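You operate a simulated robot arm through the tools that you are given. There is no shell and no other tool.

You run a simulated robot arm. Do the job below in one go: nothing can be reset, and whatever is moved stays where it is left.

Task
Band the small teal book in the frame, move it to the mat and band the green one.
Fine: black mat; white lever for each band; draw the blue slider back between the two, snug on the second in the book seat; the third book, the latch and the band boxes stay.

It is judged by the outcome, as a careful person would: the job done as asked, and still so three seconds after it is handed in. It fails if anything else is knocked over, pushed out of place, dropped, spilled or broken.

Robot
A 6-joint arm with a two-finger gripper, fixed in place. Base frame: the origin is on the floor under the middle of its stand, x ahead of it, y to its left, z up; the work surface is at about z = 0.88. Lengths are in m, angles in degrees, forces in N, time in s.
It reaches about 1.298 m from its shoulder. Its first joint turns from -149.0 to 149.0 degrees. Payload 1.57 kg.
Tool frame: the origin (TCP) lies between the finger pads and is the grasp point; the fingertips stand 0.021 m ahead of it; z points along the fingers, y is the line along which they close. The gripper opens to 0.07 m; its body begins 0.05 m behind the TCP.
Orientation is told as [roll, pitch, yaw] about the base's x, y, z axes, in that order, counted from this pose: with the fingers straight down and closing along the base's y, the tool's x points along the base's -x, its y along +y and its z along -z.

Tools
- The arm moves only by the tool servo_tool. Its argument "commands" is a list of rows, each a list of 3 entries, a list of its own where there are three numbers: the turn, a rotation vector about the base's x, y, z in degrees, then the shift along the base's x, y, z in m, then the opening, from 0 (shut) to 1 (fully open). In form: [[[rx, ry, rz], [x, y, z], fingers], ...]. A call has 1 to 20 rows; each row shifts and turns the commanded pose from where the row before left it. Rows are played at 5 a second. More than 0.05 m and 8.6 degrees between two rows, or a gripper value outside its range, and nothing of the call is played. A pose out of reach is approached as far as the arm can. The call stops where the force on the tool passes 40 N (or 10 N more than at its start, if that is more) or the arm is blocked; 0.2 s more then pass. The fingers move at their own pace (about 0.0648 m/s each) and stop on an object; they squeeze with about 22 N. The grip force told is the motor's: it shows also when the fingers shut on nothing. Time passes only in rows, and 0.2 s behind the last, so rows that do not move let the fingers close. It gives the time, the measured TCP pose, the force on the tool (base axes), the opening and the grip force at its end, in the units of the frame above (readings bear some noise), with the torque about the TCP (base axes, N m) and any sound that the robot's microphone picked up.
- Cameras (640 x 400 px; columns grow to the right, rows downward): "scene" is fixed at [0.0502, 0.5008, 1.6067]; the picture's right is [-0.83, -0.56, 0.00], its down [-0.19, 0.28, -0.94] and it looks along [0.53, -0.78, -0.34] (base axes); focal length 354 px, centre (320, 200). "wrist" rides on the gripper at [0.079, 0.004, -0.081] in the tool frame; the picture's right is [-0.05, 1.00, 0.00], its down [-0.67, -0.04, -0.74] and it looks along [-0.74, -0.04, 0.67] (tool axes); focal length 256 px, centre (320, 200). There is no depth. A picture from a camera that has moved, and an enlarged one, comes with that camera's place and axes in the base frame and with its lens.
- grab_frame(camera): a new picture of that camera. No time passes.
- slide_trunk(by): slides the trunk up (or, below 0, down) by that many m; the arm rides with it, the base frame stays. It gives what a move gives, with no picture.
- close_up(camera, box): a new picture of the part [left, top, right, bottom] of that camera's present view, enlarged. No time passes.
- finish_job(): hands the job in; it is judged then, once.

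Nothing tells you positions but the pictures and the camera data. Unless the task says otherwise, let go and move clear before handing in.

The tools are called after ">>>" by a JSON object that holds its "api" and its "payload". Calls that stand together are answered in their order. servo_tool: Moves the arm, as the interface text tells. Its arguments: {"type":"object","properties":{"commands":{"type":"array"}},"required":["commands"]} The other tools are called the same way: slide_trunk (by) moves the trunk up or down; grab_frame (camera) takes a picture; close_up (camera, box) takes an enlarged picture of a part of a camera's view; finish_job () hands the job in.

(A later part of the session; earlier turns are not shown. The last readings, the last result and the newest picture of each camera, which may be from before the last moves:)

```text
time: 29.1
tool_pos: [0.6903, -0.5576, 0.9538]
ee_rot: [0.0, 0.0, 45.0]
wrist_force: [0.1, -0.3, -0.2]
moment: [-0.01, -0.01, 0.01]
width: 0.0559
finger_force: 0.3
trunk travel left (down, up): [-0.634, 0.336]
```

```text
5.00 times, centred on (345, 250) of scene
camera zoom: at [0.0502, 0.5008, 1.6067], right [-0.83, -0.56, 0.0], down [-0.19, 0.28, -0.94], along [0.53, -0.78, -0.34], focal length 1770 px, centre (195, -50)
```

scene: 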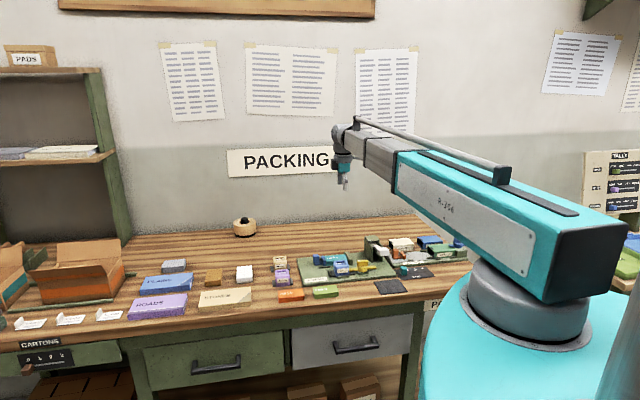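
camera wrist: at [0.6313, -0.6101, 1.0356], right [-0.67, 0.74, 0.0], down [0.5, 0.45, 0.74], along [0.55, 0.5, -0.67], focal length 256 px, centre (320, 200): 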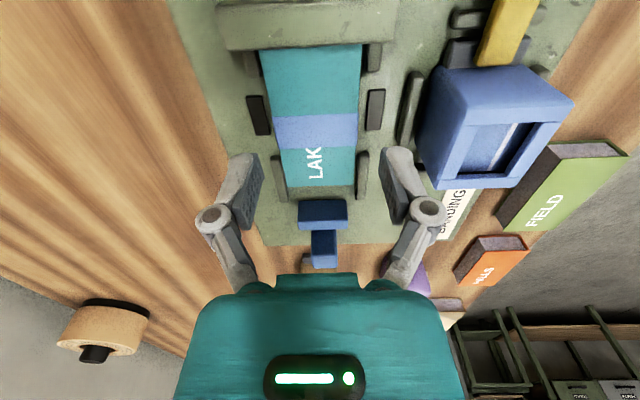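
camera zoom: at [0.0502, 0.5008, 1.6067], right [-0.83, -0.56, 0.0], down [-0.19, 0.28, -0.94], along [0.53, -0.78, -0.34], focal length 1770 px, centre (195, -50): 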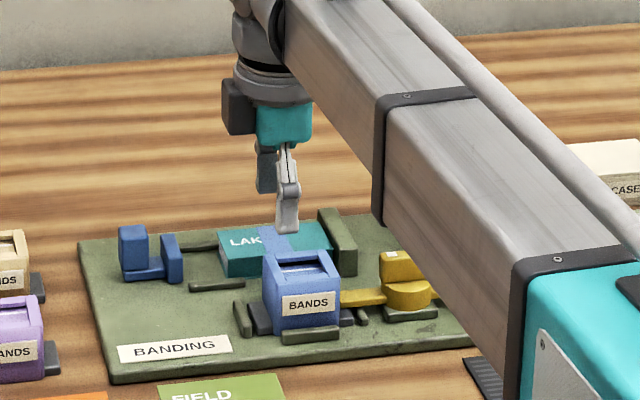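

The fingers are centred on the book with clear gaps to ribs and band box. I'll go down to grasp height.

>>> {"api": "slide_trunk", "payload": {"by": -0.027}}

>>> {"api": "slide_trunk", "payload": {"by": -0.009}}

>>> {"api": "grab_frame", "payload": {"camera": "wrist"}}

>>> {"api": "close_up", "payload": {"camera": "scene", "box": [300, 210, 390, 290]}}

```text
time: 29.8
tool_pos: [0.6914, -0.5575, 0.9258]
ee_rot: [0.0, 0.0, 45.0]
wrist_force: [-0.1, -0.8, 0.0]
moment: [-0.01, -0.01, 0.0]
width: 0.0561
finger_force: 0.1
trunk travel left (down, up): [-0.607, 0.363]
```

```text
time: 30.4
tool_pos: [0.6907, -0.557, 0.9176]
ee_rot: [-0.1, 0.1, 45.0]
wrist_force: [0.1, -0.6, -0.2]
moment: [-0.02, 0.0, 0.01]
width: 0.0561
finger_force: 0.1
trunk travel left (down, up): [-0.598, 0.372]
```

```text
taken
camera wrist: at [0.6313, -0.6102, 0.9995], right [-0.67, 0.74, 0.0], down [0.5, 0.45, 0.74], along [0.55, 0.5, -0.67], focal length 256 px, centre (320, 200)
```

wrist: 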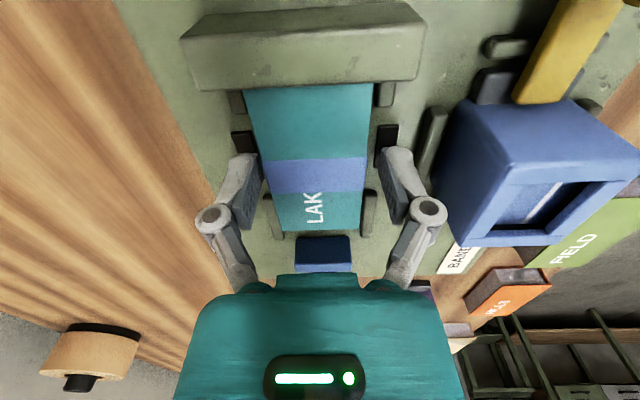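

```text
5.00 times, centred on (345, 250) of scene
camera zoom: at [0.0502, 0.5008, 1.6067], right [-0.83, -0.56, 0.0], down [-0.19, 0.28, -0.94], along [0.53, -0.78, -0.34], focal length 1770 px, centre (195, -50)
```

zoom: 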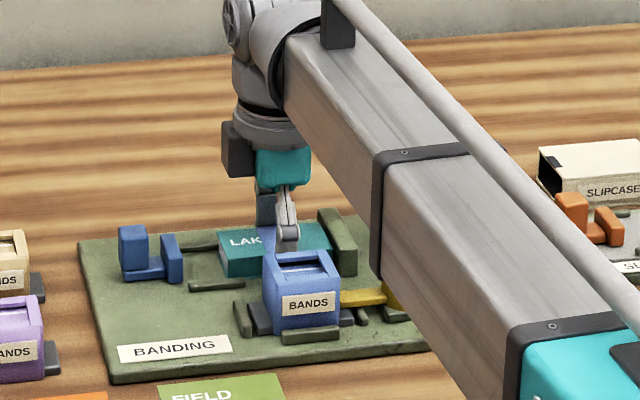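

The book sits a couple of mm off to one side between the fingers; I'll correct by about 2.5 mm and then close.

>>> {"api": "servo_tool", "payload": {"commands": [[[0, 0, 0], [0.0017, -0.0017, 0], 0.8], [[0, 0, 0], [0, 0, 0], 0.8]]}}

>>> {"api": "servo_tool", "payload": {"commands": [[[0, 0, 0], [0, 0, 0], 0], [[0, 0, 0], [0, 0, 0], 0], [[0, 0, 0], [0, 0, 0], 0]]}}

>>> {"api": "grab_frame", "payload": {"camera": "wrist"}}

```text
time: 31.0
tool_pos: [0.6926, -0.559, 0.9168]
ee_rot: [0.1, 0.0, 45.0]
wrist_force: [-0.3, 0.5, 0.0]
moment: [-0.04, 0.01, 0.02]
width: 0.0561
finger_force: 0.2
trunk travel left (down, up): [-0.598, 0.372]
```

```text
time: 31.8
tool_pos: [0.6927, -0.5598, 0.9167]
ee_rot: [0.0, 0.0, 44.9]
wrist_force: [-0.4, 0.3, 2.1]
moment: [-0.02, 0.05, 0.0]
width: 0.0442
finger_force: 21.9
trunk travel left (down, up): [-0.598, 0.372]
```

```text
taken
camera wrist: at [0.6327, -0.6121, 0.9997], right [-0.67, 0.74, 0.0], down [0.5, 0.45, 0.74], along [0.55, 0.5, -0.67], focal length 256 px, centre (320, 200)
```

wrist: 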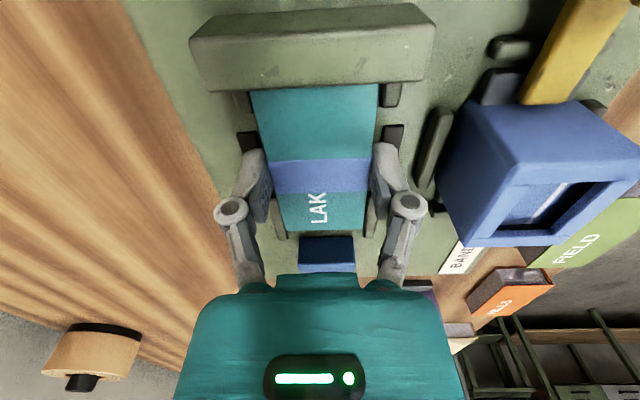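

Gripped at 44 mm width with no side load. I'll lift.

>>> {"api": "slide_trunk", "payload": {"by": 0.03}}

>>> {"api": "grab_frame", "payload": {"camera": "wrist"}}

>>> {"api": "slide_trunk", "payload": {"by": 0.12}}

>>> {"api": "close_up", "payload": {"camera": "scene", "box": [280, 190, 440, 300]}}

```text
time: 32.6
tool_pos: [0.693, -0.5604, 0.9472]
ee_rot: [0.0, -0.1, 45.0]
wrist_force: [0.2, -0.4, -0.6]
moment: [0.04, 0.01, 0.01]
width: 0.0444
finger_force: 22.1
trunk travel left (down, up): [-0.628, 0.342]
```

```text
taken
camera wrist: at [0.6329, -0.6123, 1.0294], right [-0.67, 0.74, 0.0], down [0.5, 0.45, 0.74], along [0.55, 0.5, -0.67], focal length 256 px, centre (320, 200)
```

wrist: 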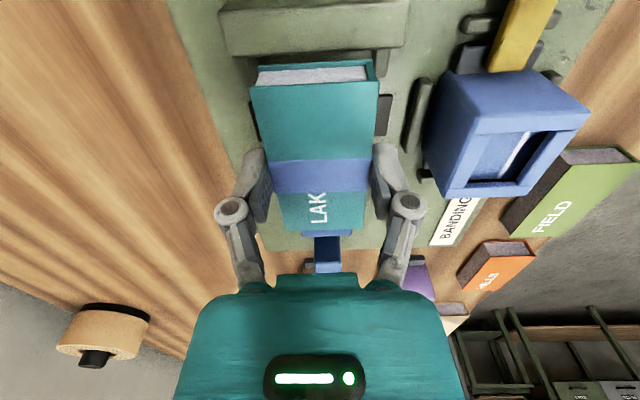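

```text
time: 34.1
tool_pos: [0.6926, -0.5602, 1.0672]
ee_rot: [0.0, 0.0, 45.0]
wrist_force: [0.8, -0.1, -0.3]
moment: [-0.01, 0.0, 0.02]
width: 0.0445
finger_force: 21.9
trunk travel left (down, up): [-0.748, 0.222]
```

```text
3.64 times, centred on (360, 245) of scene
camera zoom: at [0.0502, 0.5008, 1.6067], right [-0.83, -0.56, 0.0], down [-0.19, 0.28, -0.94], along [0.53, -0.78, -0.34], focal length 1288 px, centre (174, 36)
```

zoom: 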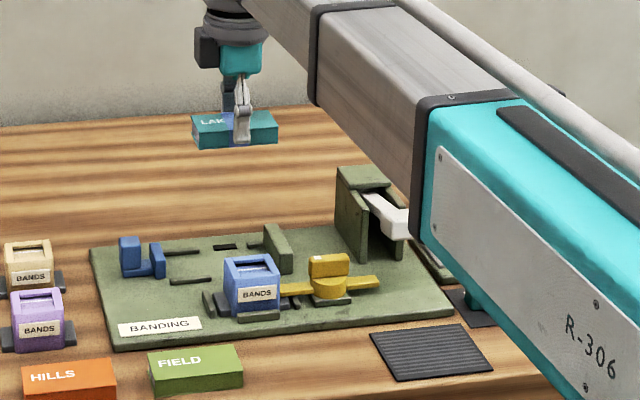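

The book is held level, well clear. I measure the mat's centre at about (0.449, -0.536), 9.8 × 8.2 cm with the long side along the bench, so the book fits as it is oriented. I'll carry it there.

>>> {"api": "servo_tool", "payload": {"commands": [[[0, 0, 0], [-0.04, 0.004, 0], 0], [[0, 0, 0], [-0.04, 0.004, 0], 0], [[0, 0, 0], [-0.041, 0.004, 0], 0], [[0, 0, 0], [-0.041, 0.004, 0], 0], [[0, 0, 0], [-0.041, 0.004, 0], 0], [[0, 0, 0], [-0.041, 0.004, 0], 0], [[0, 0, 0], [0, 0, 0], 0]]}}

>>> {"api": "grab_frame", "payload": {"camera": "wrist"}}

>>> {"api": "close_up", "payload": {"camera": "scene", "box": [340, 200, 460, 310]}}

```text
time: 35.7
tool_pos: [0.4464, -0.5371, 1.0656]
ee_rot: [0.0, 0.1, 45.0]
wrist_force: [-0.3, -0.2, -0.9]
moment: [0.02, -0.02, 0.01]
width: 0.0442
finger_force: 22.1
trunk travel left (down, up): [-0.748, 0.222]
```

```text
taken
camera wrist: at [0.3859, -0.5886, 1.1495], right [-0.67, 0.74, 0.0], down [0.5, 0.45, 0.74], along [0.55, 0.5, -0.67], focal length 256 px, centre (320, 200)
```

wrist: 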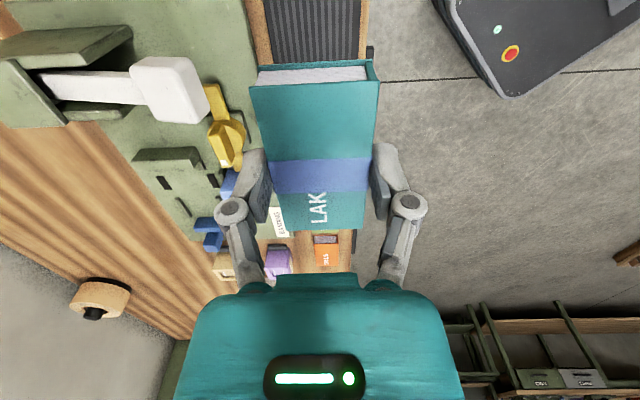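

```text
3.64 times, centred on (400, 255) of scene
camera zoom: at [0.0502, 0.5008, 1.6067], right [-0.83, -0.56, 0.0], down [-0.19, 0.28, -0.94], along [0.53, -0.78, -0.34], focal length 1288 px, centre (29, 0)
```

zoom: 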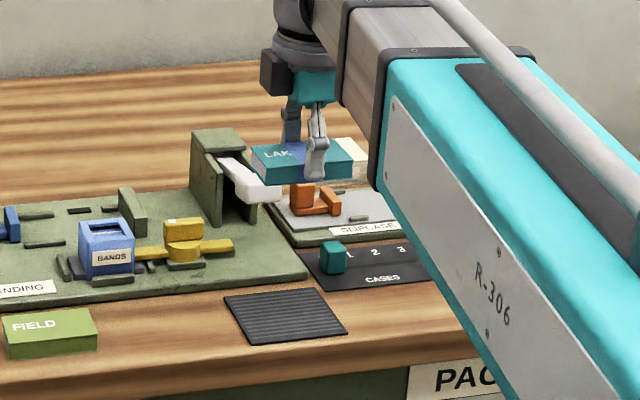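

Lateral alignment with the mat matches within 1 mm. I'll fine-adjust and lower most of the way, then look.

>>> {"api": "servo_tool", "payload": {"commands": [[[0, 0, 0], [0.0022, 0.0008, 0], 0], [[0, 0, 0], [0, 0, 0], 0]]}}

>>> {"api": "slide_trunk", "payload": {"by": -0.1}}

>>> {"api": "slide_trunk", "payload": {"by": -0.035}}

>>> {"api": "grab_frame", "payload": {"camera": "wrist"}}

>>> {"api": "close_up", "payload": {"camera": "scene", "box": [340, 210, 460, 310]}}

```text
time: 36.3
tool_pos: [0.4496, -0.5351, 1.066]
ee_rot: [0.0, 0.0, 45.1]
wrist_force: [0.0, 0.3, -0.6]
moment: [0.01, -0.01, -0.04]
width: 0.0443
finger_force: 21.8
trunk travel left (down, up): [-0.748, 0.222]
```

```text
time: 37.6
tool_pos: [0.4496, -0.5348, 0.966]
ee_rot: [0.0, 0.0, 45.0]
wrist_force: [-0.1, -0.6, -0.9]
moment: [-0.01, 0.02, 0.02]
width: 0.0443
finger_force: 22.4
trunk travel left (down, up): [-0.648, 0.322]
```

```text
time: 38.4
tool_pos: [0.4491, -0.5339, 0.9315]
ee_rot: [0.0, 0.0, 45.0]
wrist_force: [-0.6, 0.4, -0.7]
moment: [-0.04, -0.02, -0.01]
width: 0.0443
finger_force: 22.0
trunk travel left (down, up): [-0.613, 0.357]
```

```text
taken
camera wrist: at [0.3896, -0.5877, 1.0145], right [-0.67, 0.74, 0.0], down [0.5, 0.45, 0.74], along [0.55, 0.5, -0.67], focal length 256 px, centre (320, 200)
```

wrist: 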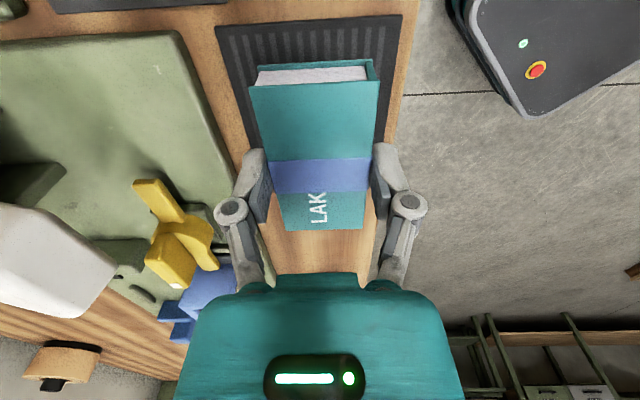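

```text
4.00 times, centred on (400, 260) of scene
camera zoom: at [0.0502, 0.5008, 1.6067], right [-0.83, -0.56, 0.0], down [-0.19, 0.28, -0.94], along [0.53, -0.78, -0.34], focal length 1416 px, centre (0, -40)
```

zoom: 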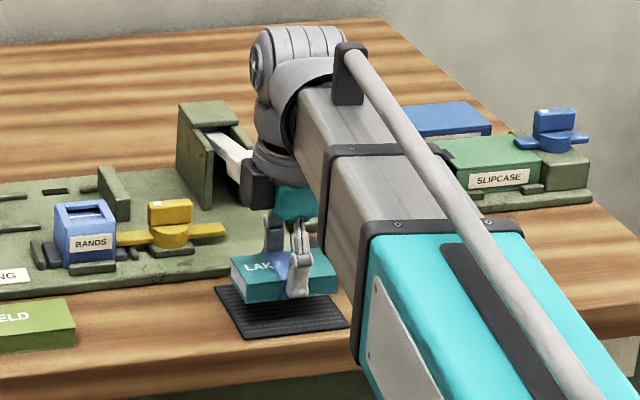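

The book is just above the mat and nearly centred. I'll make a small correction and set it down gently.

>>> {"api": "servo_tool", "payload": {"commands": [[[0, 0, 0], [-0.0004, -0.0024, 0], 0], [[0, 0, 0], [0, 0, 0], 0]]}}

>>> {"api": "slide_trunk", "payload": {"by": -0.016}}

>>> {"api": "slide_trunk", "payload": {"by": -0.004}}

>>> {"api": "close_up", "payload": {"camera": "scene", "box": [360, 230, 440, 300]}}

```text
time: 39.0
tool_pos: [0.4486, -0.5379, 0.9328]
ee_rot: [0.1, 0.0, 45.0]
wrist_force: [0.1, -0.2, -0.3]
moment: [0.02, -0.03, -0.02]
width: 0.0442
finger_force: 21.8
trunk travel left (down, up): [-0.613, 0.357]
```

```text
time: 39.6
tool_pos: [0.4482, -0.5369, 0.916]
ee_rot: [0.0, 0.0, 45.1]
wrist_force: [-0.3, 0.1, -0.3]
moment: [-0.01, 0.01, -0.01]
width: 0.0442
finger_force: 22.1
trunk travel left (down, up): [-0.597, 0.373]
```

```text
time: 40.1
tool_pos: [0.4481, -0.5364, 0.9124]
ee_rot: [0.0, -0.1, 45.0]
wrist_force: [-0.3, -0.1, -0.3]
moment: [0.03, -0.01, -0.03]
width: 0.0445
finger_force: 21.9
trunk travel left (down, up): [-0.593, 0.377]
```

```text
5.71 times, centred on (400, 265) of scene
camera zoom: at [0.0502, 0.5008, 1.6067], right [-0.83, -0.56, 0.0], down [-0.19, 0.28, -0.94], along [0.53, -0.78, -0.34], focal length 2024 px, centre (-137, -171)
```

zoom: 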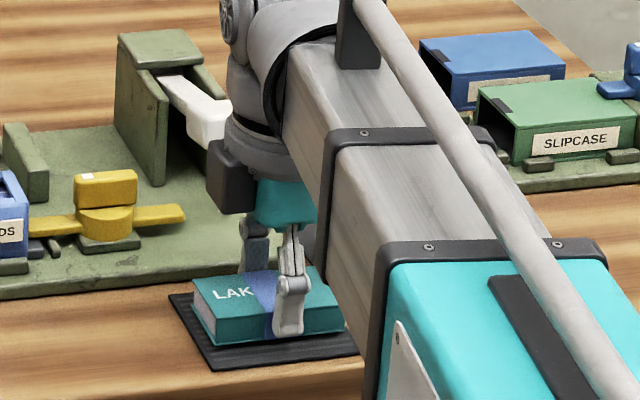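

>>> {"api": "slide_trunk", "payload": {"by": -0.002}}

>>> {"api": "slide_trunk", "payload": {"by": -0.002}}

```text
time: 40.7
tool_pos: [0.4488, -0.5384, 0.9098]
ee_rot: [0.0, 0.0, 45.0]
wrist_force: [-0.2, 0.0, -0.6]
moment: [0.03, -0.01, 0.0]
width: 0.0445
finger_force: 22.1
trunk travel left (down, up): [-0.591, 0.379]
```

```text
time: 41.2
tool_pos: [0.4484, -0.5375, 0.9089]
ee_rot: [-0.1, 0.1, 45.0]
wrist_force: [1.3, -1.6, 9.1]
moment: [-0.01, 0.01, 0.0]
width: 0.0443
finger_force: 22.1
trunk travel left (down, up): [-0.589, 0.381]
```

Contact with the mat (9 N). I'll open gently and rise.

>>> {"api": "servo_tool", "payload": {"commands": [[[0, 0, 0], [0, 0, 0], 0.8], [[0, 0, 0], [0, 0, 0], 0.8], [[0, 0, 0], [0, 0, 0], 0.8]]}}

>>> {"api": "slide_trunk", "payload": {"by": 0.05}}

>>> {"api": "grab_frame", "payload": {"camera": "wrist"}}

>>> {"api": "slide_trunk", "payload": {"by": 0.08}}

>>> {"api": "grab_frame", "payload": {"camera": "wrist"}}

>>> {"api": "close_up", "payload": {"camera": "scene", "box": [340, 210, 460, 310]}}

```text
time: 42.0
tool_pos: [0.4479, -0.5378, 0.9077]
ee_rot: [0.0, -0.1, 45.0]
wrist_force: [-0.2, 0.4, -1.0]
moment: [0.01, 0.02, -0.01]
width: 0.0563
finger_force: 0.1
trunk travel left (down, up): [-0.589, 0.381]
```

```text
time: 42.9
tool_pos: [0.4488, -0.5382, 0.9572]
ee_rot: [0.1, 0.0, 45.1]
wrist_force: [-0.8, -0.2, 0.1]
moment: [-0.04, -0.01, -0.02]
width: 0.0562
finger_force: 0.1
trunk travel left (down, up): [-0.639, 0.331]
```

```text
taken
camera wrist: at [0.3891, -0.5902, 1.0406], right [-0.67, 0.74, 0.0], down [0.5, 0.45, 0.74], along [0.55, 0.5, -0.67], focal length 256 px, centre (320, 200)
```

wrist: 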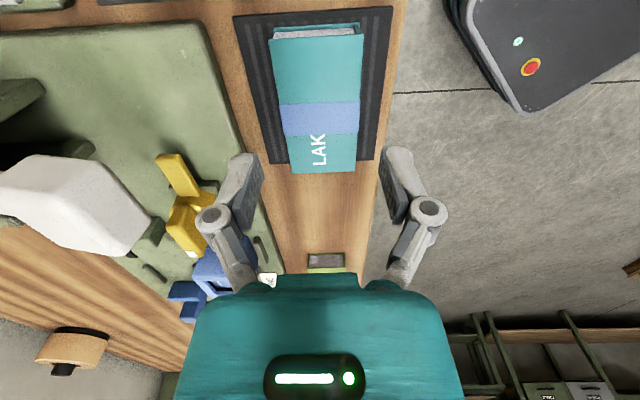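

```text
time: 44.1
tool_pos: [0.4479, -0.5383, 1.0379]
ee_rot: [-0.1, 0.0, 45.0]
wrist_force: [-0.5, -0.4, 0.4]
moment: [-0.01, 0.02, 0.0]
width: 0.0561
finger_force: 0.1
trunk travel left (down, up): [-0.719, 0.251]
```

```text
taken
camera wrist: at [0.3891, -0.5902, 1.1205], right [-0.67, 0.74, 0.0], down [0.5, 0.45, 0.74], along [0.55, 0.5, -0.67], focal length 256 px, centre (320, 200)
```

wrist: 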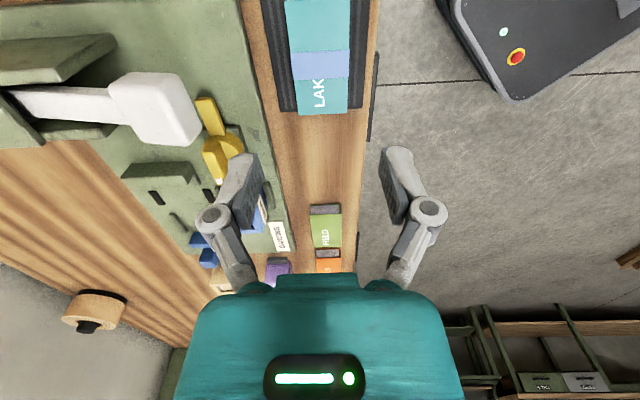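

```text
4.00 times, centred on (400, 260) of scene
camera zoom: at [0.0502, 0.5008, 1.6067], right [-0.83, -0.56, 0.0], down [-0.19, 0.28, -0.94], along [0.53, -0.78, -0.34], focal length 1416 px, centre (0, -40)
```

zoom: 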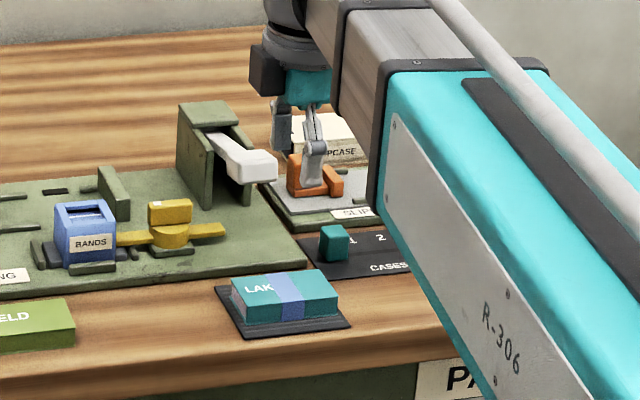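

LAKES is on the mat. I'll zoom in to verify it lies fully on it, and look at FIELD.

>>> {"api": "close_up", "payload": {"camera": "scene", "box": [375, 260, 435, 305]}}

>>> {"api": "close_up", "payload": {"camera": "wrist", "box": [240, 0, 400, 120]}}

```text
8.89 times, centred on (405, 282) of scene
camera zoom: at [0.0502, 0.5008, 1.6067], right [-0.83, -0.56, 0.0], down [-0.19, 0.28, -0.94], along [0.53, -0.78, -0.34], focal length 3148 px, centre (-436, -533)
```

zoom: 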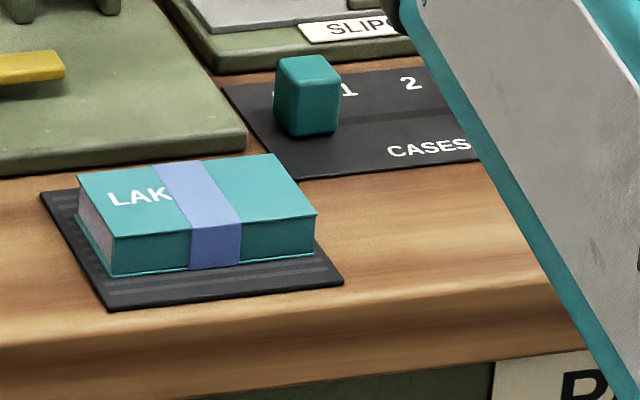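

```text
3.33 times, centred on (320, 60) of wrist
camera zoom: at [0.3891, -0.5902, 1.1205], right [-0.67, 0.74, 0.0], down [0.5, 0.45, 0.74], along [0.55, 0.5, -0.67], focal length 853 px, centre (320, 667)
```

zoom: 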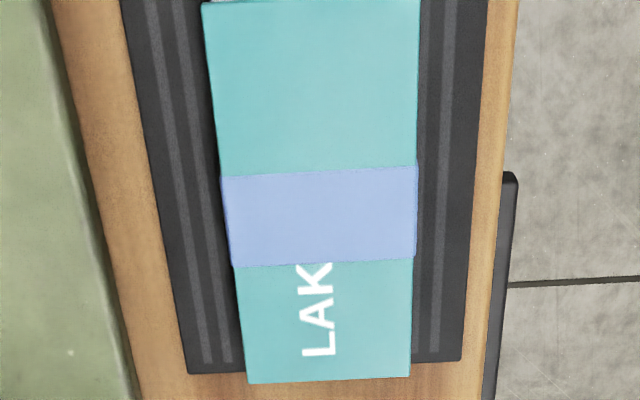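

LAKES lies fully on the mat with its band. Now I'll move over the green FIELD book.

>>> {"api": "servo_tool", "payload": {"commands": [[[0, 0, 0], [0.028, 0.028, 0], 0.9], [[0, 0, 0], [0.028, 0.028, 0], 0.9], [[0, 0, 0], [0.028, 0.028, 0], 0.9], [[0, 0, 0], [0.028, 0.028, 0], 0.9], [[0, 0, 0], [0.028, 0.028, 0], 0.9], [[0, 0, 0], [0.026, 0.027, 0], 0.9], [[0, 0, 0], [0, 0, 0], 0.9]]}}

>>> {"api": "grab_frame", "payload": {"camera": "wrist"}}

>>> {"api": "close_up", "payload": {"camera": "wrist", "box": [230, 0, 430, 125]}}

```text
time: 45.7
tool_pos: [0.614, -0.3684, 1.0377]
ee_rot: [0.0, 0.0, 45.0]
wrist_force: [0.2, 0.0, 0.4]
moment: [-0.01, -0.03, 0.0]
width: 0.0632
finger_force: 0.0
trunk travel left (down, up): [-0.719, 0.251]
```

```text
taken
camera wrist: at [0.5547, -0.4225, 1.1206], right [-0.67, 0.74, 0.0], down [0.5, 0.45, 0.74], along [0.55, 0.5, -0.67], focal length 256 px, centre (320, 200)
```

wrist: 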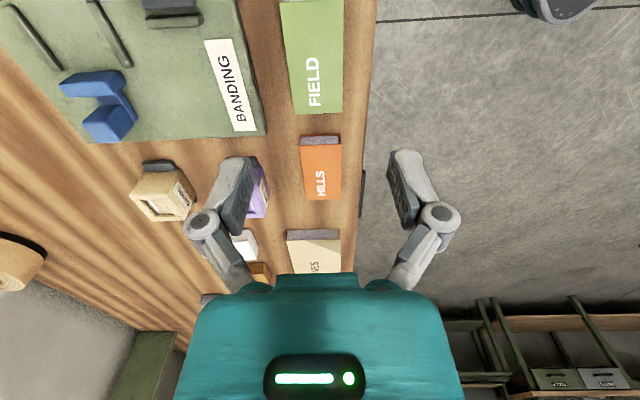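

```text
3.20 times, centred on (330, 62) of wrist
camera zoom: at [0.5547, -0.4225, 1.1206], right [-0.67, 0.74, 0.0], down [0.5, 0.45, 0.74], along [0.55, 0.5, -0.67], focal length 819 px, centre (288, 640)
```

zoom: 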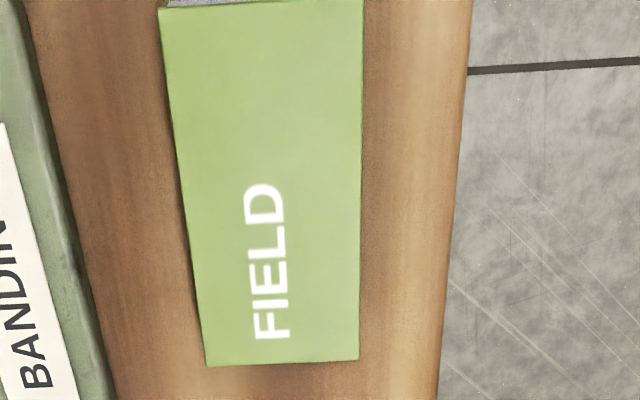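

FIELD's centre is about (0.618, -0.371), same size and 45° orientation. I'll centre, descend partway and check.

>>> {"api": "servo_tool", "payload": {"commands": [[[0, 0, 0], [0.0042, -0.0033, 0], 0.85], [[0, 0, 0], [0, 0, 0], 0.85]]}}

>>> {"api": "slide_trunk", "payload": {"by": -0.1}}

>>> {"api": "grab_frame", "payload": {"camera": "wrist"}}

>>> {"api": "close_up", "payload": {"camera": "scene", "box": [280, 220, 400, 310]}}

```text
time: 46.3
tool_pos: [0.6172, -0.3741, 1.038]
ee_rot: [0.0, 0.1, 45.0]
wrist_force: [0.7, 0.5, -0.6]
moment: [-0.01, -0.01, 0.0]
width: 0.0593
finger_force: 0.0
trunk travel left (down, up): [-0.719, 0.251]
```

```text
time: 47.6
tool_pos: [0.6181, -0.3733, 0.9381]
ee_rot: [0.1, 0.1, 45.0]
wrist_force: [0.4, -0.4, -0.1]
moment: [0.0, 0.0, 0.02]
width: 0.0598
finger_force: 0.0
trunk travel left (down, up): [-0.619, 0.351]
```

```text
taken
camera wrist: at [0.5586, -0.4266, 1.0206], right [-0.67, 0.74, 0.0], down [0.5, 0.45, 0.74], along [0.55, 0.5, -0.67], focal length 256 px, centre (320, 200)
```

wrist: 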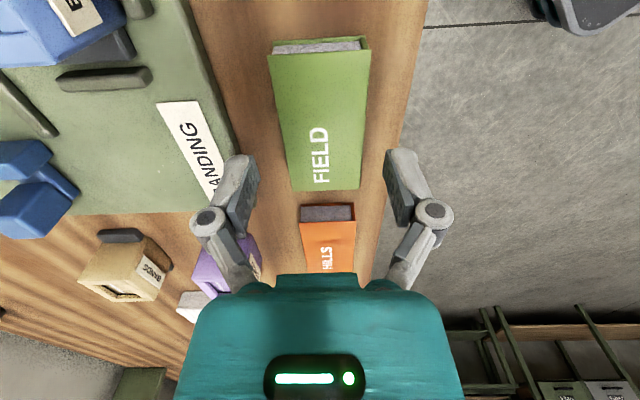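

```text
4.44 times, centred on (340, 265) of scene
camera zoom: at [0.0502, 0.5008, 1.6067], right [-0.83, -0.56, 0.0], down [-0.19, 0.28, -0.94], along [0.53, -0.78, -0.34], focal length 1574 px, centre (231, -89)
```

zoom: 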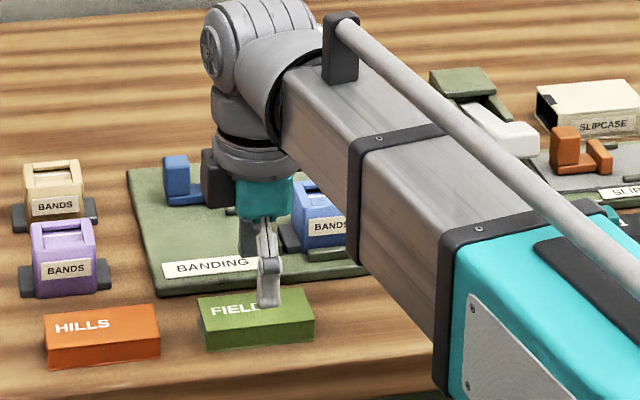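

>>> {"api": "slide_trunk", "payload": {"by": -0.024}}

>>> {"api": "slide_trunk", "payload": {"by": -0.007}}

>>> {"api": "grab_frame", "payload": {"camera": "wrist"}}

```text
time: 48.3
tool_pos: [0.6179, -0.3744, 0.9146]
ee_rot: [0.0, 0.0, 45.0]
wrist_force: [0.5, -0.9, 0.7]
moment: [0.0, 0.0, -0.01]
width: 0.0597
finger_force: 0.2
trunk travel left (down, up): [-0.595, 0.375]
```

```text
time: 48.9
tool_pos: [0.6174, -0.3739, 0.907]
ee_rot: [0.0, -0.1, 45.0]
wrist_force: [-0.7, 0.3, 0.8]
moment: [0.0, -0.02, 0.0]
width: 0.0596
finger_force: 0.0
trunk travel left (down, up): [-0.588, 0.382]
```

```text
taken
camera wrist: at [0.5586, -0.4265, 0.9895], right [-0.67, 0.74, 0.0], down [0.5, 0.45, 0.74], along [0.55, 0.5, -0.67], focal length 256 px, centre (320, 200)
```

wrist: 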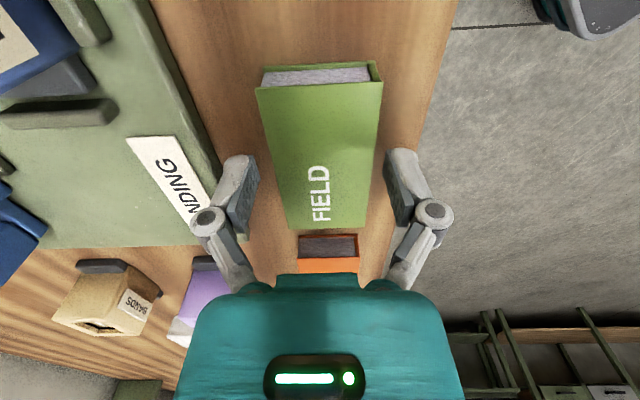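

FIELD sits between the fingers in the same relative place LAKES did. Closing and lifting.

>>> {"api": "servo_tool", "payload": {"commands": [[[0, 0, 0], [0, 0, 0], 0], [[0, 0, 0], [0, 0, 0], 0], [[0, 0, 0], [0, 0, 0], 0]]}}

>>> {"api": "slide_trunk", "payload": {"by": 0.03}}

>>> {"api": "grab_frame", "payload": {"camera": "wrist"}}

```text
time: 49.7
tool_pos: [0.6184, -0.3735, 0.9074]
ee_rot: [0.0, 0.0, 45.0]
wrist_force: [-0.4, 0.1, 3.3]
moment: [0.04, 0.0, -0.03]
width: 0.0443
finger_force: 21.7
trunk travel left (down, up): [-0.588, 0.382]
```

```text
time: 50.4
tool_pos: [0.6185, -0.3738, 0.9362]
ee_rot: [0.0, 0.1, 45.1]
wrist_force: [0.1, -1.2, -0.7]
moment: [0.0, -0.04, 0.0]
width: 0.0442
finger_force: 22.4
trunk travel left (down, up): [-0.618, 0.352]
```

```text
taken
camera wrist: at [0.5588, -0.4266, 1.0195], right [-0.67, 0.74, 0.0], down [0.5, 0.45, 0.74], along [0.55, 0.5, -0.67], focal length 256 px, centre (320, 200)
```

wrist: 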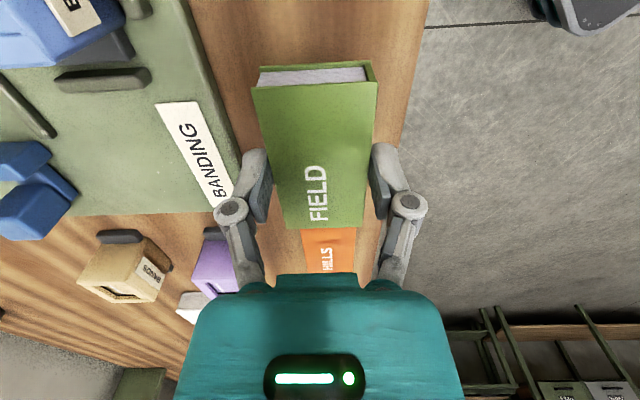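

FIELD is held squarely. I'll raise it, carry it above the seat (a few mm off the stop block) and check alignment.

>>> {"api": "slide_trunk", "payload": {"by": 0.11}}

>>> {"api": "servo_tool", "payload": {"commands": [[[0, 0, 0], [0.0153, -0.0365, 0], 0], [[0, 0, 0], [0.0153, -0.0365, 0], 0], [[0, 0, 0], [0.0153, -0.0365, 0], 0], [[0, 0, 0], [0.0153, -0.0365, 0], 0], [[0, 0, 0], [0.0153, -0.0365, 0], 0], [[0, 0, 0], [0, 0, 0], 0]]}}

>>> {"api": "grab_frame", "payload": {"camera": "wrist"}}

>>> {"api": "close_up", "payload": {"camera": "scene", "box": [280, 200, 420, 300]}}

```text
time: 51.8
tool_pos: [0.6186, -0.3733, 1.0472]
ee_rot: [0.0, 0.0, 45.0]
wrist_force: [-0.2, 0.9, -1.8]
moment: [0.03, 0.01, 0.03]
width: 0.0443
finger_force: 22.1
trunk travel left (down, up): [-0.728, 0.242]
```

```text
time: 53.2
tool_pos: [0.695, -0.5577, 1.0472]
ee_rot: [0.0, 0.0, 45.0]
wrist_force: [-0.4, -1.1, -0.2]
moment: [0.02, -0.02, -0.04]
width: 0.0445
finger_force: 22.1
trunk travel left (down, up): [-0.728, 0.242]
```

```text
taken
camera wrist: at [0.6357, -0.6095, 1.1294], right [-0.67, 0.74, 0.0], down [0.5, 0.45, 0.74], along [0.55, 0.5, -0.67], focal length 256 px, centre (320, 200)
```

wrist: 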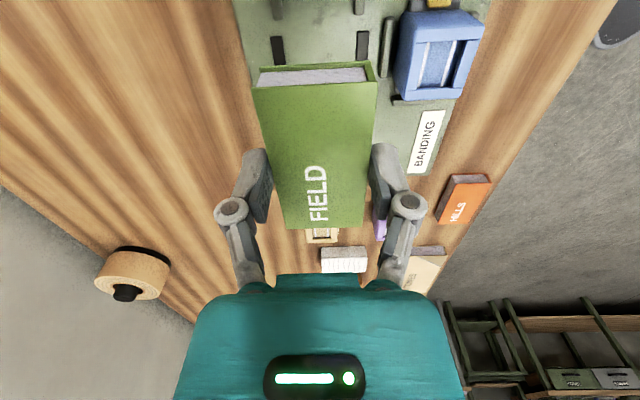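

```text
4.00 times, centred on (350, 250) of scene
camera zoom: at [0.0502, 0.5008, 1.6067], right [-0.83, -0.56, 0.0], down [-0.19, 0.28, -0.94], along [0.53, -0.78, -0.34], focal length 1416 px, centre (200, 0)
```

zoom: 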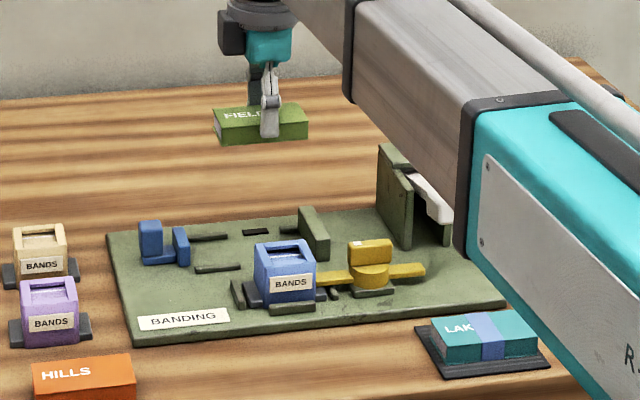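

>>> {"api": "servo_tool", "payload": {"commands": [[[0, 0, 0], [-0.0005, 0.001, 0], 0], [[0, 0, 0], [0, 0, 0], 0]]}}

>>> {"api": "slide_trunk", "payload": {"by": -0.1}}

>>> {"api": "grab_frame", "payload": {"camera": "wrist"}}

>>> {"api": "close_up", "payload": {"camera": "scene", "box": [300, 220, 380, 290]}}

```text
time: 53.8
tool_pos: [0.6956, -0.5561, 1.0462]
ee_rot: [-0.1, 0.1, 45.0]
wrist_force: [-0.1, 0.7, -1.2]
moment: [0.0, 0.01, 0.02]
width: 0.0444
finger_force: 21.9
trunk travel left (down, up): [-0.728, 0.242]
```

```text
time: 55.2
tool_pos: [0.6958, -0.5553, 0.9474]
ee_rot: [0.1, 0.0, 44.9]
wrist_force: [-0.8, 0.6, -0.1]
moment: [0.0, 0.01, 0.0]
width: 0.0441
finger_force: 22.0
trunk travel left (down, up): [-0.628, 0.342]
```

```text
taken
camera wrist: at [0.6353, -0.6077, 1.0295], right [-0.67, 0.74, 0.0], down [0.5, 0.45, 0.74], along [0.55, 0.5, -0.67], focal length 256 px, centre (320, 200)
```

wrist: 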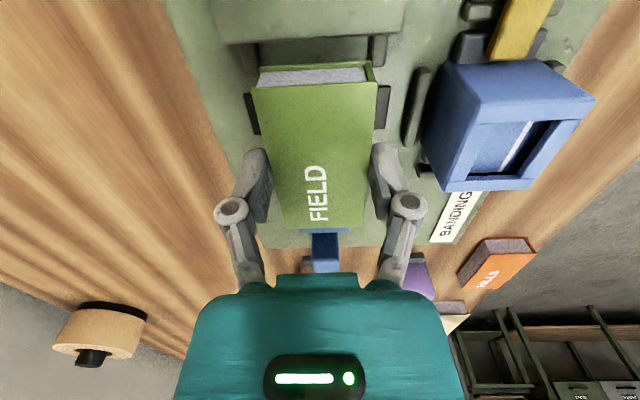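

```text
5.71 times, centred on (340, 255) of scene
camera zoom: at [0.0502, 0.5008, 1.6067], right [-0.83, -0.56, 0.0], down [-0.19, 0.28, -0.94], along [0.53, -0.78, -0.34], focal length 2024 px, centre (206, -114)
```

zoom: 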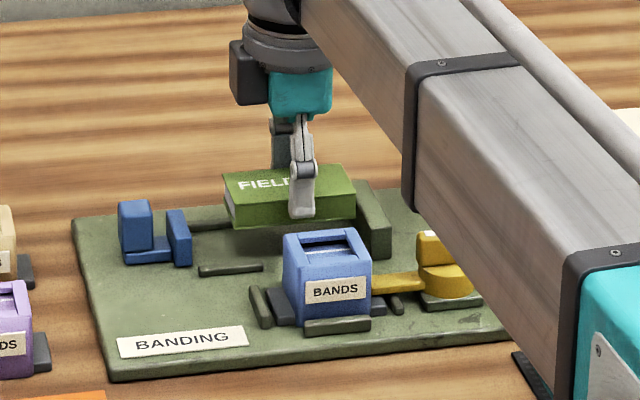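

Alignment is good: clear of the stop and between the ribs. I'll lower it into the seat in small steps.

>>> {"api": "slide_trunk", "payload": {"by": -0.02}}

>>> {"api": "slide_trunk", "payload": {"by": -0.005}}

>>> {"api": "grab_frame", "payload": {"camera": "wrist"}}

```text
time: 55.8
tool_pos: [0.6942, -0.554, 0.9265]
ee_rot: [0.1, 0.0, 44.9]
wrist_force: [0.1, 0.3, 0.4]
moment: [0.02, -0.01, 0.04]
width: 0.0444
finger_force: 22.4
trunk travel left (down, up): [-0.608, 0.362]
```

```text
time: 56.4
tool_pos: [0.6941, -0.5555, 0.9221]
ee_rot: [-0.1, 0.0, 44.9]
wrist_force: [0.4, 0.6, -0.4]
moment: [0.0, 0.0, -0.01]
width: 0.0443
finger_force: 22.0
trunk travel left (down, up): [-0.603, 0.367]
```

```text
taken
camera wrist: at [0.6353, -0.6077, 1.0045], right [-0.67, 0.74, 0.0], down [0.5, 0.45, 0.74], along [0.55, 0.5, -0.67], focal length 256 px, centre (320, 200)
```

wrist: 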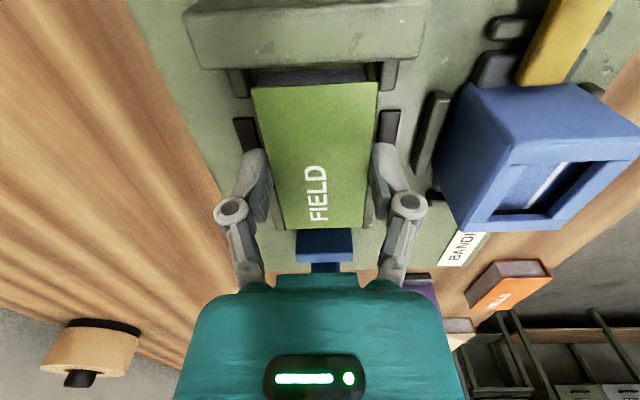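

>>> {"api": "slide_trunk", "payload": {"by": -0.003}}

>>> {"api": "slide_trunk", "payload": {"by": -0.002}}

```text
time: 56.9
tool_pos: [0.6939, -0.5559, 0.92]
ee_rot: [0.0, -0.1, 44.9]
wrist_force: [0.1, -0.9, 2.9]
moment: [0.01, 0.0, -0.01]
width: 0.0444
finger_force: 22.4
trunk travel left (down, up): [-0.6, 0.37]
```

```text
time: 57.4
tool_pos: [0.6945, -0.5545, 0.9175]
ee_rot: [-0.1, 0.1, 45.0]
wrist_force: [4.0, -3.4, 14.4]
moment: [-0.05, -0.1, 0.02]
width: 0.0442
finger_force: 22.6
trunk travel left (down, up): [-0.598, 0.372]
```

FIELD is down on the plate. I'll ease off the load slightly and nudge it toward the stop before releasing.

>>> {"api": "slide_trunk", "payload": {"by": 0.002}}

>>> {"api": "servo_tool", "payload": {"commands": [[[0, 0, 0], [-0.0008, -0.0008, 0], 0], [[0, 0, 0], [-0.0008, -0.0008, 0], 0], [[0, 0, 0], [0, 0, 0], 0]]}}

>>> {"api": "grab_frame", "payload": {"camera": "wrist"}}

```text
time: 57.9
tool_pos: [0.6951, -0.5546, 0.9176]
ee_rot: [-0.1, 0.1, 44.9]
wrist_force: [0.3, 0.6, -0.3]
moment: [0.0, 0.01, -0.03]
width: 0.0443
finger_force: 22.0
trunk travel left (down, up): [-0.6, 0.37]
```

```text
time: 58.7
tool_pos: [0.6935, -0.5573, 0.9183]
ee_rot: [0.1, 0.0, 45.1]
wrist_force: [0.9, -0.1, -0.9]
moment: [0.01, 0.02, -0.01]
width: 0.0443
finger_force: 21.9
trunk travel left (down, up): [-0.6, 0.37]
```

```text
taken
camera wrist: at [0.6338, -0.6099, 1.0015], right [-0.67, 0.74, 0.0], down [0.5, 0.45, 0.74], along [0.55, 0.5, -0.67], focal length 256 px, centre (320, 200)
```

wrist: 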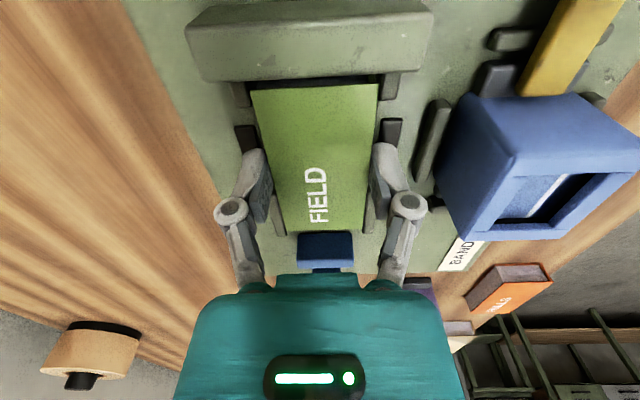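

>>> {"api": "servo_tool", "payload": {"commands": [[[0, 0, 0], [-0.0007, -0.0007, 0], 0], [[0, 0, 0], [-0.0005, -0.0005, 0], 0], [[0, 0, 0], [0, 0, 0], 0]]}}

>>> {"api": "close_up", "payload": {"camera": "wrist", "box": [180, 0, 440, 160]}}

```text
time: 59.5
tool_pos: [0.6926, -0.5587, 0.9195]
ee_rot: [0.0, 0.0, 44.9]
wrist_force: [-0.7, -0.1, -0.7]
moment: [-0.02, -0.02, 0.03]
width: 0.0442
finger_force: 22.1
trunk travel left (down, up): [-0.6, 0.37]
```

```text
2.46 times, centred on (310, 80) of wrist
camera zoom: at [0.6328, -0.6109, 1.0015], right [-0.67, 0.74, 0.0], down [0.5, 0.45, 0.74], along [0.55, 0.5, -0.67], focal length 630 px, centre (345, 495)
```

zoom: 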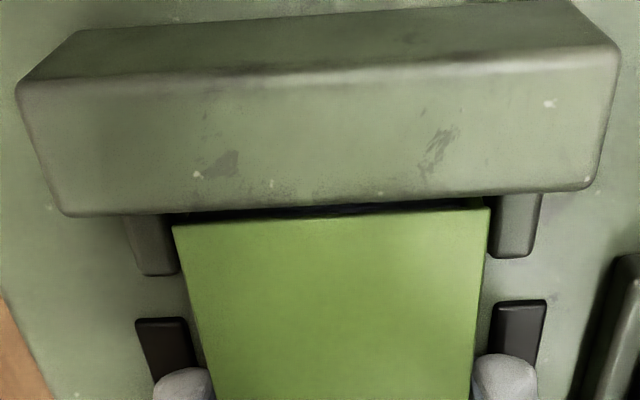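

Nearly touching the stop. I'll release it here and rise.

>>> {"api": "slide_trunk", "payload": {"by": -0.001}}

>>> {"api": "servo_tool", "payload": {"commands": [[[0, 0, 0], [0, 0, 0], 0.8], [[0, 0, 0], [0, 0, 0], 0.8], [[0, 0, 0], [0, 0, 0], 0.8]]}}

>>> {"api": "slide_trunk", "payload": {"by": 0.12}}

>>> {"api": "grab_frame", "payload": {"camera": "wrist"}}

>>> {"api": "close_up", "payload": {"camera": "wrist", "box": [230, 0, 440, 130]}}

>>> {"api": "close_up", "payload": {"camera": "scene", "box": [290, 220, 430, 310]}}

```text
time: 60.0
tool_pos: [0.6918, -0.5585, 0.9166]
ee_rot: [0.0, 0.0, 45.0]
wrist_force: [0.4, -0.5, 0.3]
moment: [0.0, -0.03, 0.04]
width: 0.0441
finger_force: 21.5
trunk travel left (down, up): [-0.599, 0.371]
```

```text
time: 60.8
tool_pos: [0.6926, -0.5583, 0.9169]
ee_rot: [-0.1, 0.0, 45.0]
wrist_force: [-0.6, 0.0, 0.1]
moment: [-0.02, 0.0, 0.03]
width: 0.0559
finger_force: 0.1
trunk travel left (down, up): [-0.599, 0.371]
```

```text
time: 62.3
tool_pos: [0.6909, -0.5584, 1.0381]
ee_rot: [0.0, 0.1, 45.0]
wrist_force: [0.4, -0.6, 0.2]
moment: [0.01, -0.03, 0.01]
width: 0.0558
finger_force: 0.1
trunk travel left (down, up): [-0.719, 0.251]
```

```text
taken
camera wrist: at [0.6329, -0.6109, 1.1204], right [-0.67, 0.74, 0.0], down [0.5, 0.45, 0.74], along [0.55, 0.5, -0.67], focal length 256 px, centre (320, 200)
```

wrist: 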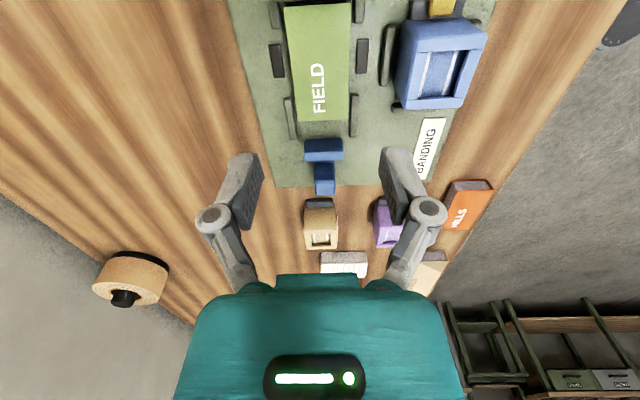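

```text
3.05 times, centred on (335, 65) of wrist
camera zoom: at [0.6329, -0.6109, 1.1204], right [-0.67, 0.74, 0.0], down [0.5, 0.45, 0.74], along [0.55, 0.5, -0.67], focal length 780 px, centre (274, 611)
```

zoom: 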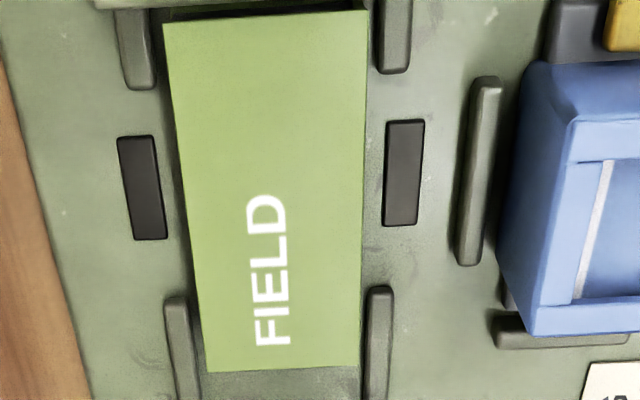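

```text
4.44 times, centred on (360, 265) of scene
camera zoom: at [0.0502, 0.5008, 1.6067], right [-0.83, -0.56, 0.0], down [-0.19, 0.28, -0.94], along [0.53, -0.78, -0.34], focal length 1574 px, centre (142, -89)
```

zoom: 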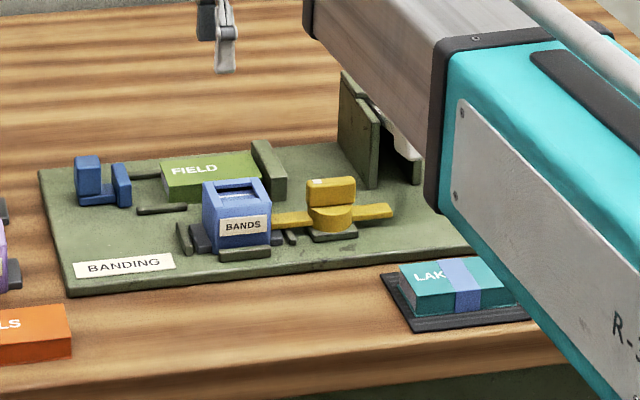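

FIELD sits flat in the seat. Now I'll go back to the slider handle to bring it snug against the book.

>>> {"api": "servo_tool", "payload": {"commands": [[[0, 0, 0], [0.02, 0.0196, 0], 0.6], [[0, 0, 0], [0.02, 0.0196, 0], 0.6], [[0, 0, 0], [0.02, 0.0196, 0], 0.6], [[0, 0, 0], [0.02, 0.0196, 0], 0.6], [[0, 0, 0], [0, 0, 0], 0.6]]}}

>>> {"api": "slide_trunk", "payload": {"by": -0.075}}

>>> {"api": "grab_frame", "payload": {"camera": "wrist"}}

```text
time: 63.5
tool_pos: [0.7736, -0.4798, 1.0375]
ee_rot: [0.1, 0.0, 45.1]
wrist_force: [-0.8, -0.4, 0.5]
moment: [-0.02, 0.0, -0.07]
width: 0.0419
finger_force: 0.0
trunk travel left (down, up): [-0.719, 0.251]
```

```text
time: 64.7
tool_pos: [0.774, -0.4789, 0.963]
ee_rot: [0.0, 0.0, 45.0]
wrist_force: [0.0, 0.1, -0.5]
moment: [-0.01, 0.0, -0.05]
width: 0.0421
finger_force: 0.1
trunk travel left (down, up): [-0.644, 0.326]
```

```text
taken
camera wrist: at [0.7144, -0.5315, 1.0456], right [-0.67, 0.74, 0.0], down [0.5, 0.45, 0.74], along [0.55, 0.5, -0.67], focal length 256 px, centre (320, 200)
```

wrist: 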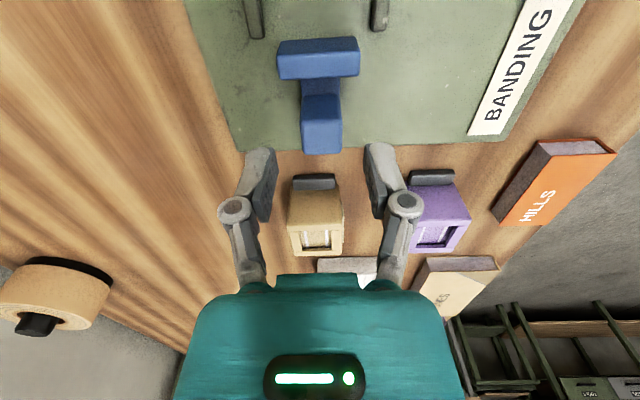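

>>> {"api": "servo_tool", "payload": {"commands": [[[0, 0, 0], [-0.0027, -0.0003, 0], 0.6], [[0, 0, 0], [0, 0, 0], 0.6]]}}

>>> {"api": "slide_trunk", "payload": {"by": -0.025}}

>>> {"api": "slide_trunk", "payload": {"by": -0.01}}

>>> {"api": "grab_frame", "payload": {"camera": "wrist"}}

```text
time: 65.3
tool_pos: [0.7704, -0.4795, 0.9627]
ee_rot: [0.0, 0.0, 44.9]
wrist_force: [-0.8, -0.4, -0.6]
moment: [-0.01, -0.03, -0.02]
width: 0.0423
finger_force: 0.0
trunk travel left (down, up): [-0.644, 0.326]
```

```text
time: 66.0
tool_pos: [0.7712, -0.4807, 0.9374]
ee_rot: [-0.1, 0.0, 45.0]
wrist_force: [-0.1, 0.6, -0.3]
moment: [0.0, 0.02, -0.04]
width: 0.0421
finger_force: 0.0
trunk travel left (down, up): [-0.619, 0.351]
```

```text
time: 66.5
tool_pos: [0.7727, -0.4791, 0.9277]
ee_rot: [-0.1, 0.0, 45.0]
wrist_force: [0.4, 0.1, -0.4]
moment: [0.03, -0.01, 0.01]
width: 0.042
finger_force: 0.1
trunk travel left (down, up): [-0.609, 0.361]
```

```text
taken
camera wrist: at [0.7118, -0.532, 1.0105], right [-0.67, 0.74, 0.0], down [0.5, 0.45, 0.74], along [0.55, 0.5, -0.67], focal length 256 px, centre (320, 200)
```

wrist: 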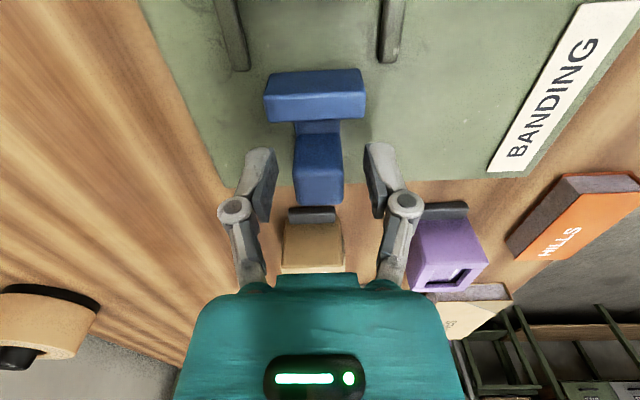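

Aligned. Closing on the handle and pushing it toward the book in small steps.

>>> {"api": "servo_tool", "payload": {"commands": [[[0, 0, 0], [0, 0, 0], 0], [[0, 0, 0], [0, 0, 0], 0], [[0, 0, 0], [0, 0, 0], 0]]}}

>>> {"api": "servo_tool", "payload": {"commands": [[[0, 0, 0], [-0.0035, -0.0035, 0], 0], [[0, 0, 0], [-0.0035, -0.0035, 0], 0], [[0, 0, 0], [-0.0035, -0.0035, 0], 0], [[0, 0, 0], [-0.0035, -0.0035, 0], 0], [[0, 0, 0], [0, 0, 0], 0]]}}

>>> {"api": "grab_frame", "payload": {"camera": "wrist"}}

```text
time: 67.3
tool_pos: [0.7723, -0.4792, 0.9284]
ee_rot: [0.1, 0.0, 45.0]
wrist_force: [4.1, -3.0, 4.0]
moment: [-0.09, -0.09, 0.02]
width: 0.0217
finger_force: 31.7
trunk travel left (down, up): [-0.609, 0.361]
```

```text
time: 68.5
tool_pos: [0.7574, -0.4929, 0.9282]
ee_rot: [0.0, 0.1, 45.0]
wrist_force: [7.3, -3.7, 7.3]
moment: [0.08, -0.13, -0.01]
width: 0.0219
finger_force: 32.1
trunk travel left (down, up): [-0.609, 0.361]
```

```text
taken
camera wrist: at [0.6982, -0.5464, 1.0105], right [-0.67, 0.74, 0.0], down [0.5, 0.45, 0.74], along [0.55, 0.5, -0.67], focal length 256 px, centre (320, 200)
```

wrist: 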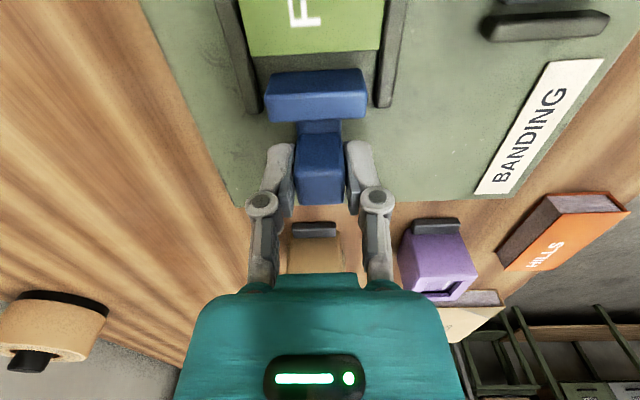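

>>> {"api": "servo_tool", "payload": {"commands": [[[0, 0, 0], [-0.0013, -0.0023, 0], 0], [[0, 0, 0], [-0.0018, -0.0018, 0], 0], [[0, 0, 0], [-0.0018, -0.0018, 0], 0], [[0, 0, 0], [-0.0018, -0.0018, 0], 0], [[0, 0, 0], [0, 0, 0], 0]]}}

>>> {"api": "close_up", "payload": {"camera": "wrist", "box": [210, 0, 430, 220]}}

```text
time: 69.8
tool_pos: [0.7509, -0.5, 0.9282]
ee_rot: [0.1, -0.1, 45.0]
wrist_force: [-0.2, 3.6, -1.3]
moment: [0.33, -0.26, 0.03]
width: 0.0221
finger_force: 31.7
trunk travel left (down, up): [-0.609, 0.361]
```

```text
1.82 times, centred on (320, 110) of wrist
camera zoom: at [0.6913, -0.5534, 1.0105], right [-0.67, 0.74, 0.0], down [0.5, 0.45, 0.74], along [0.55, 0.5, -0.67], focal length 465 px, centre (320, 364)
```

zoom: 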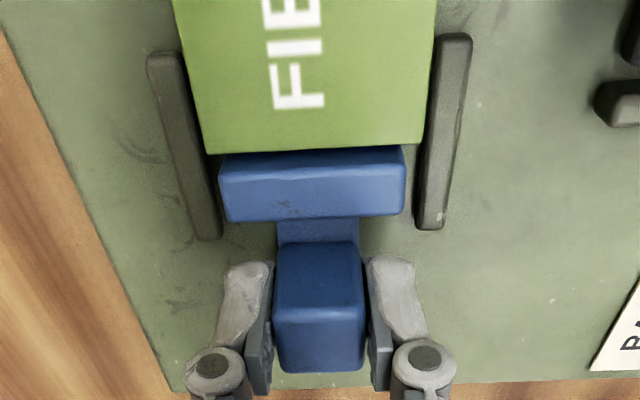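

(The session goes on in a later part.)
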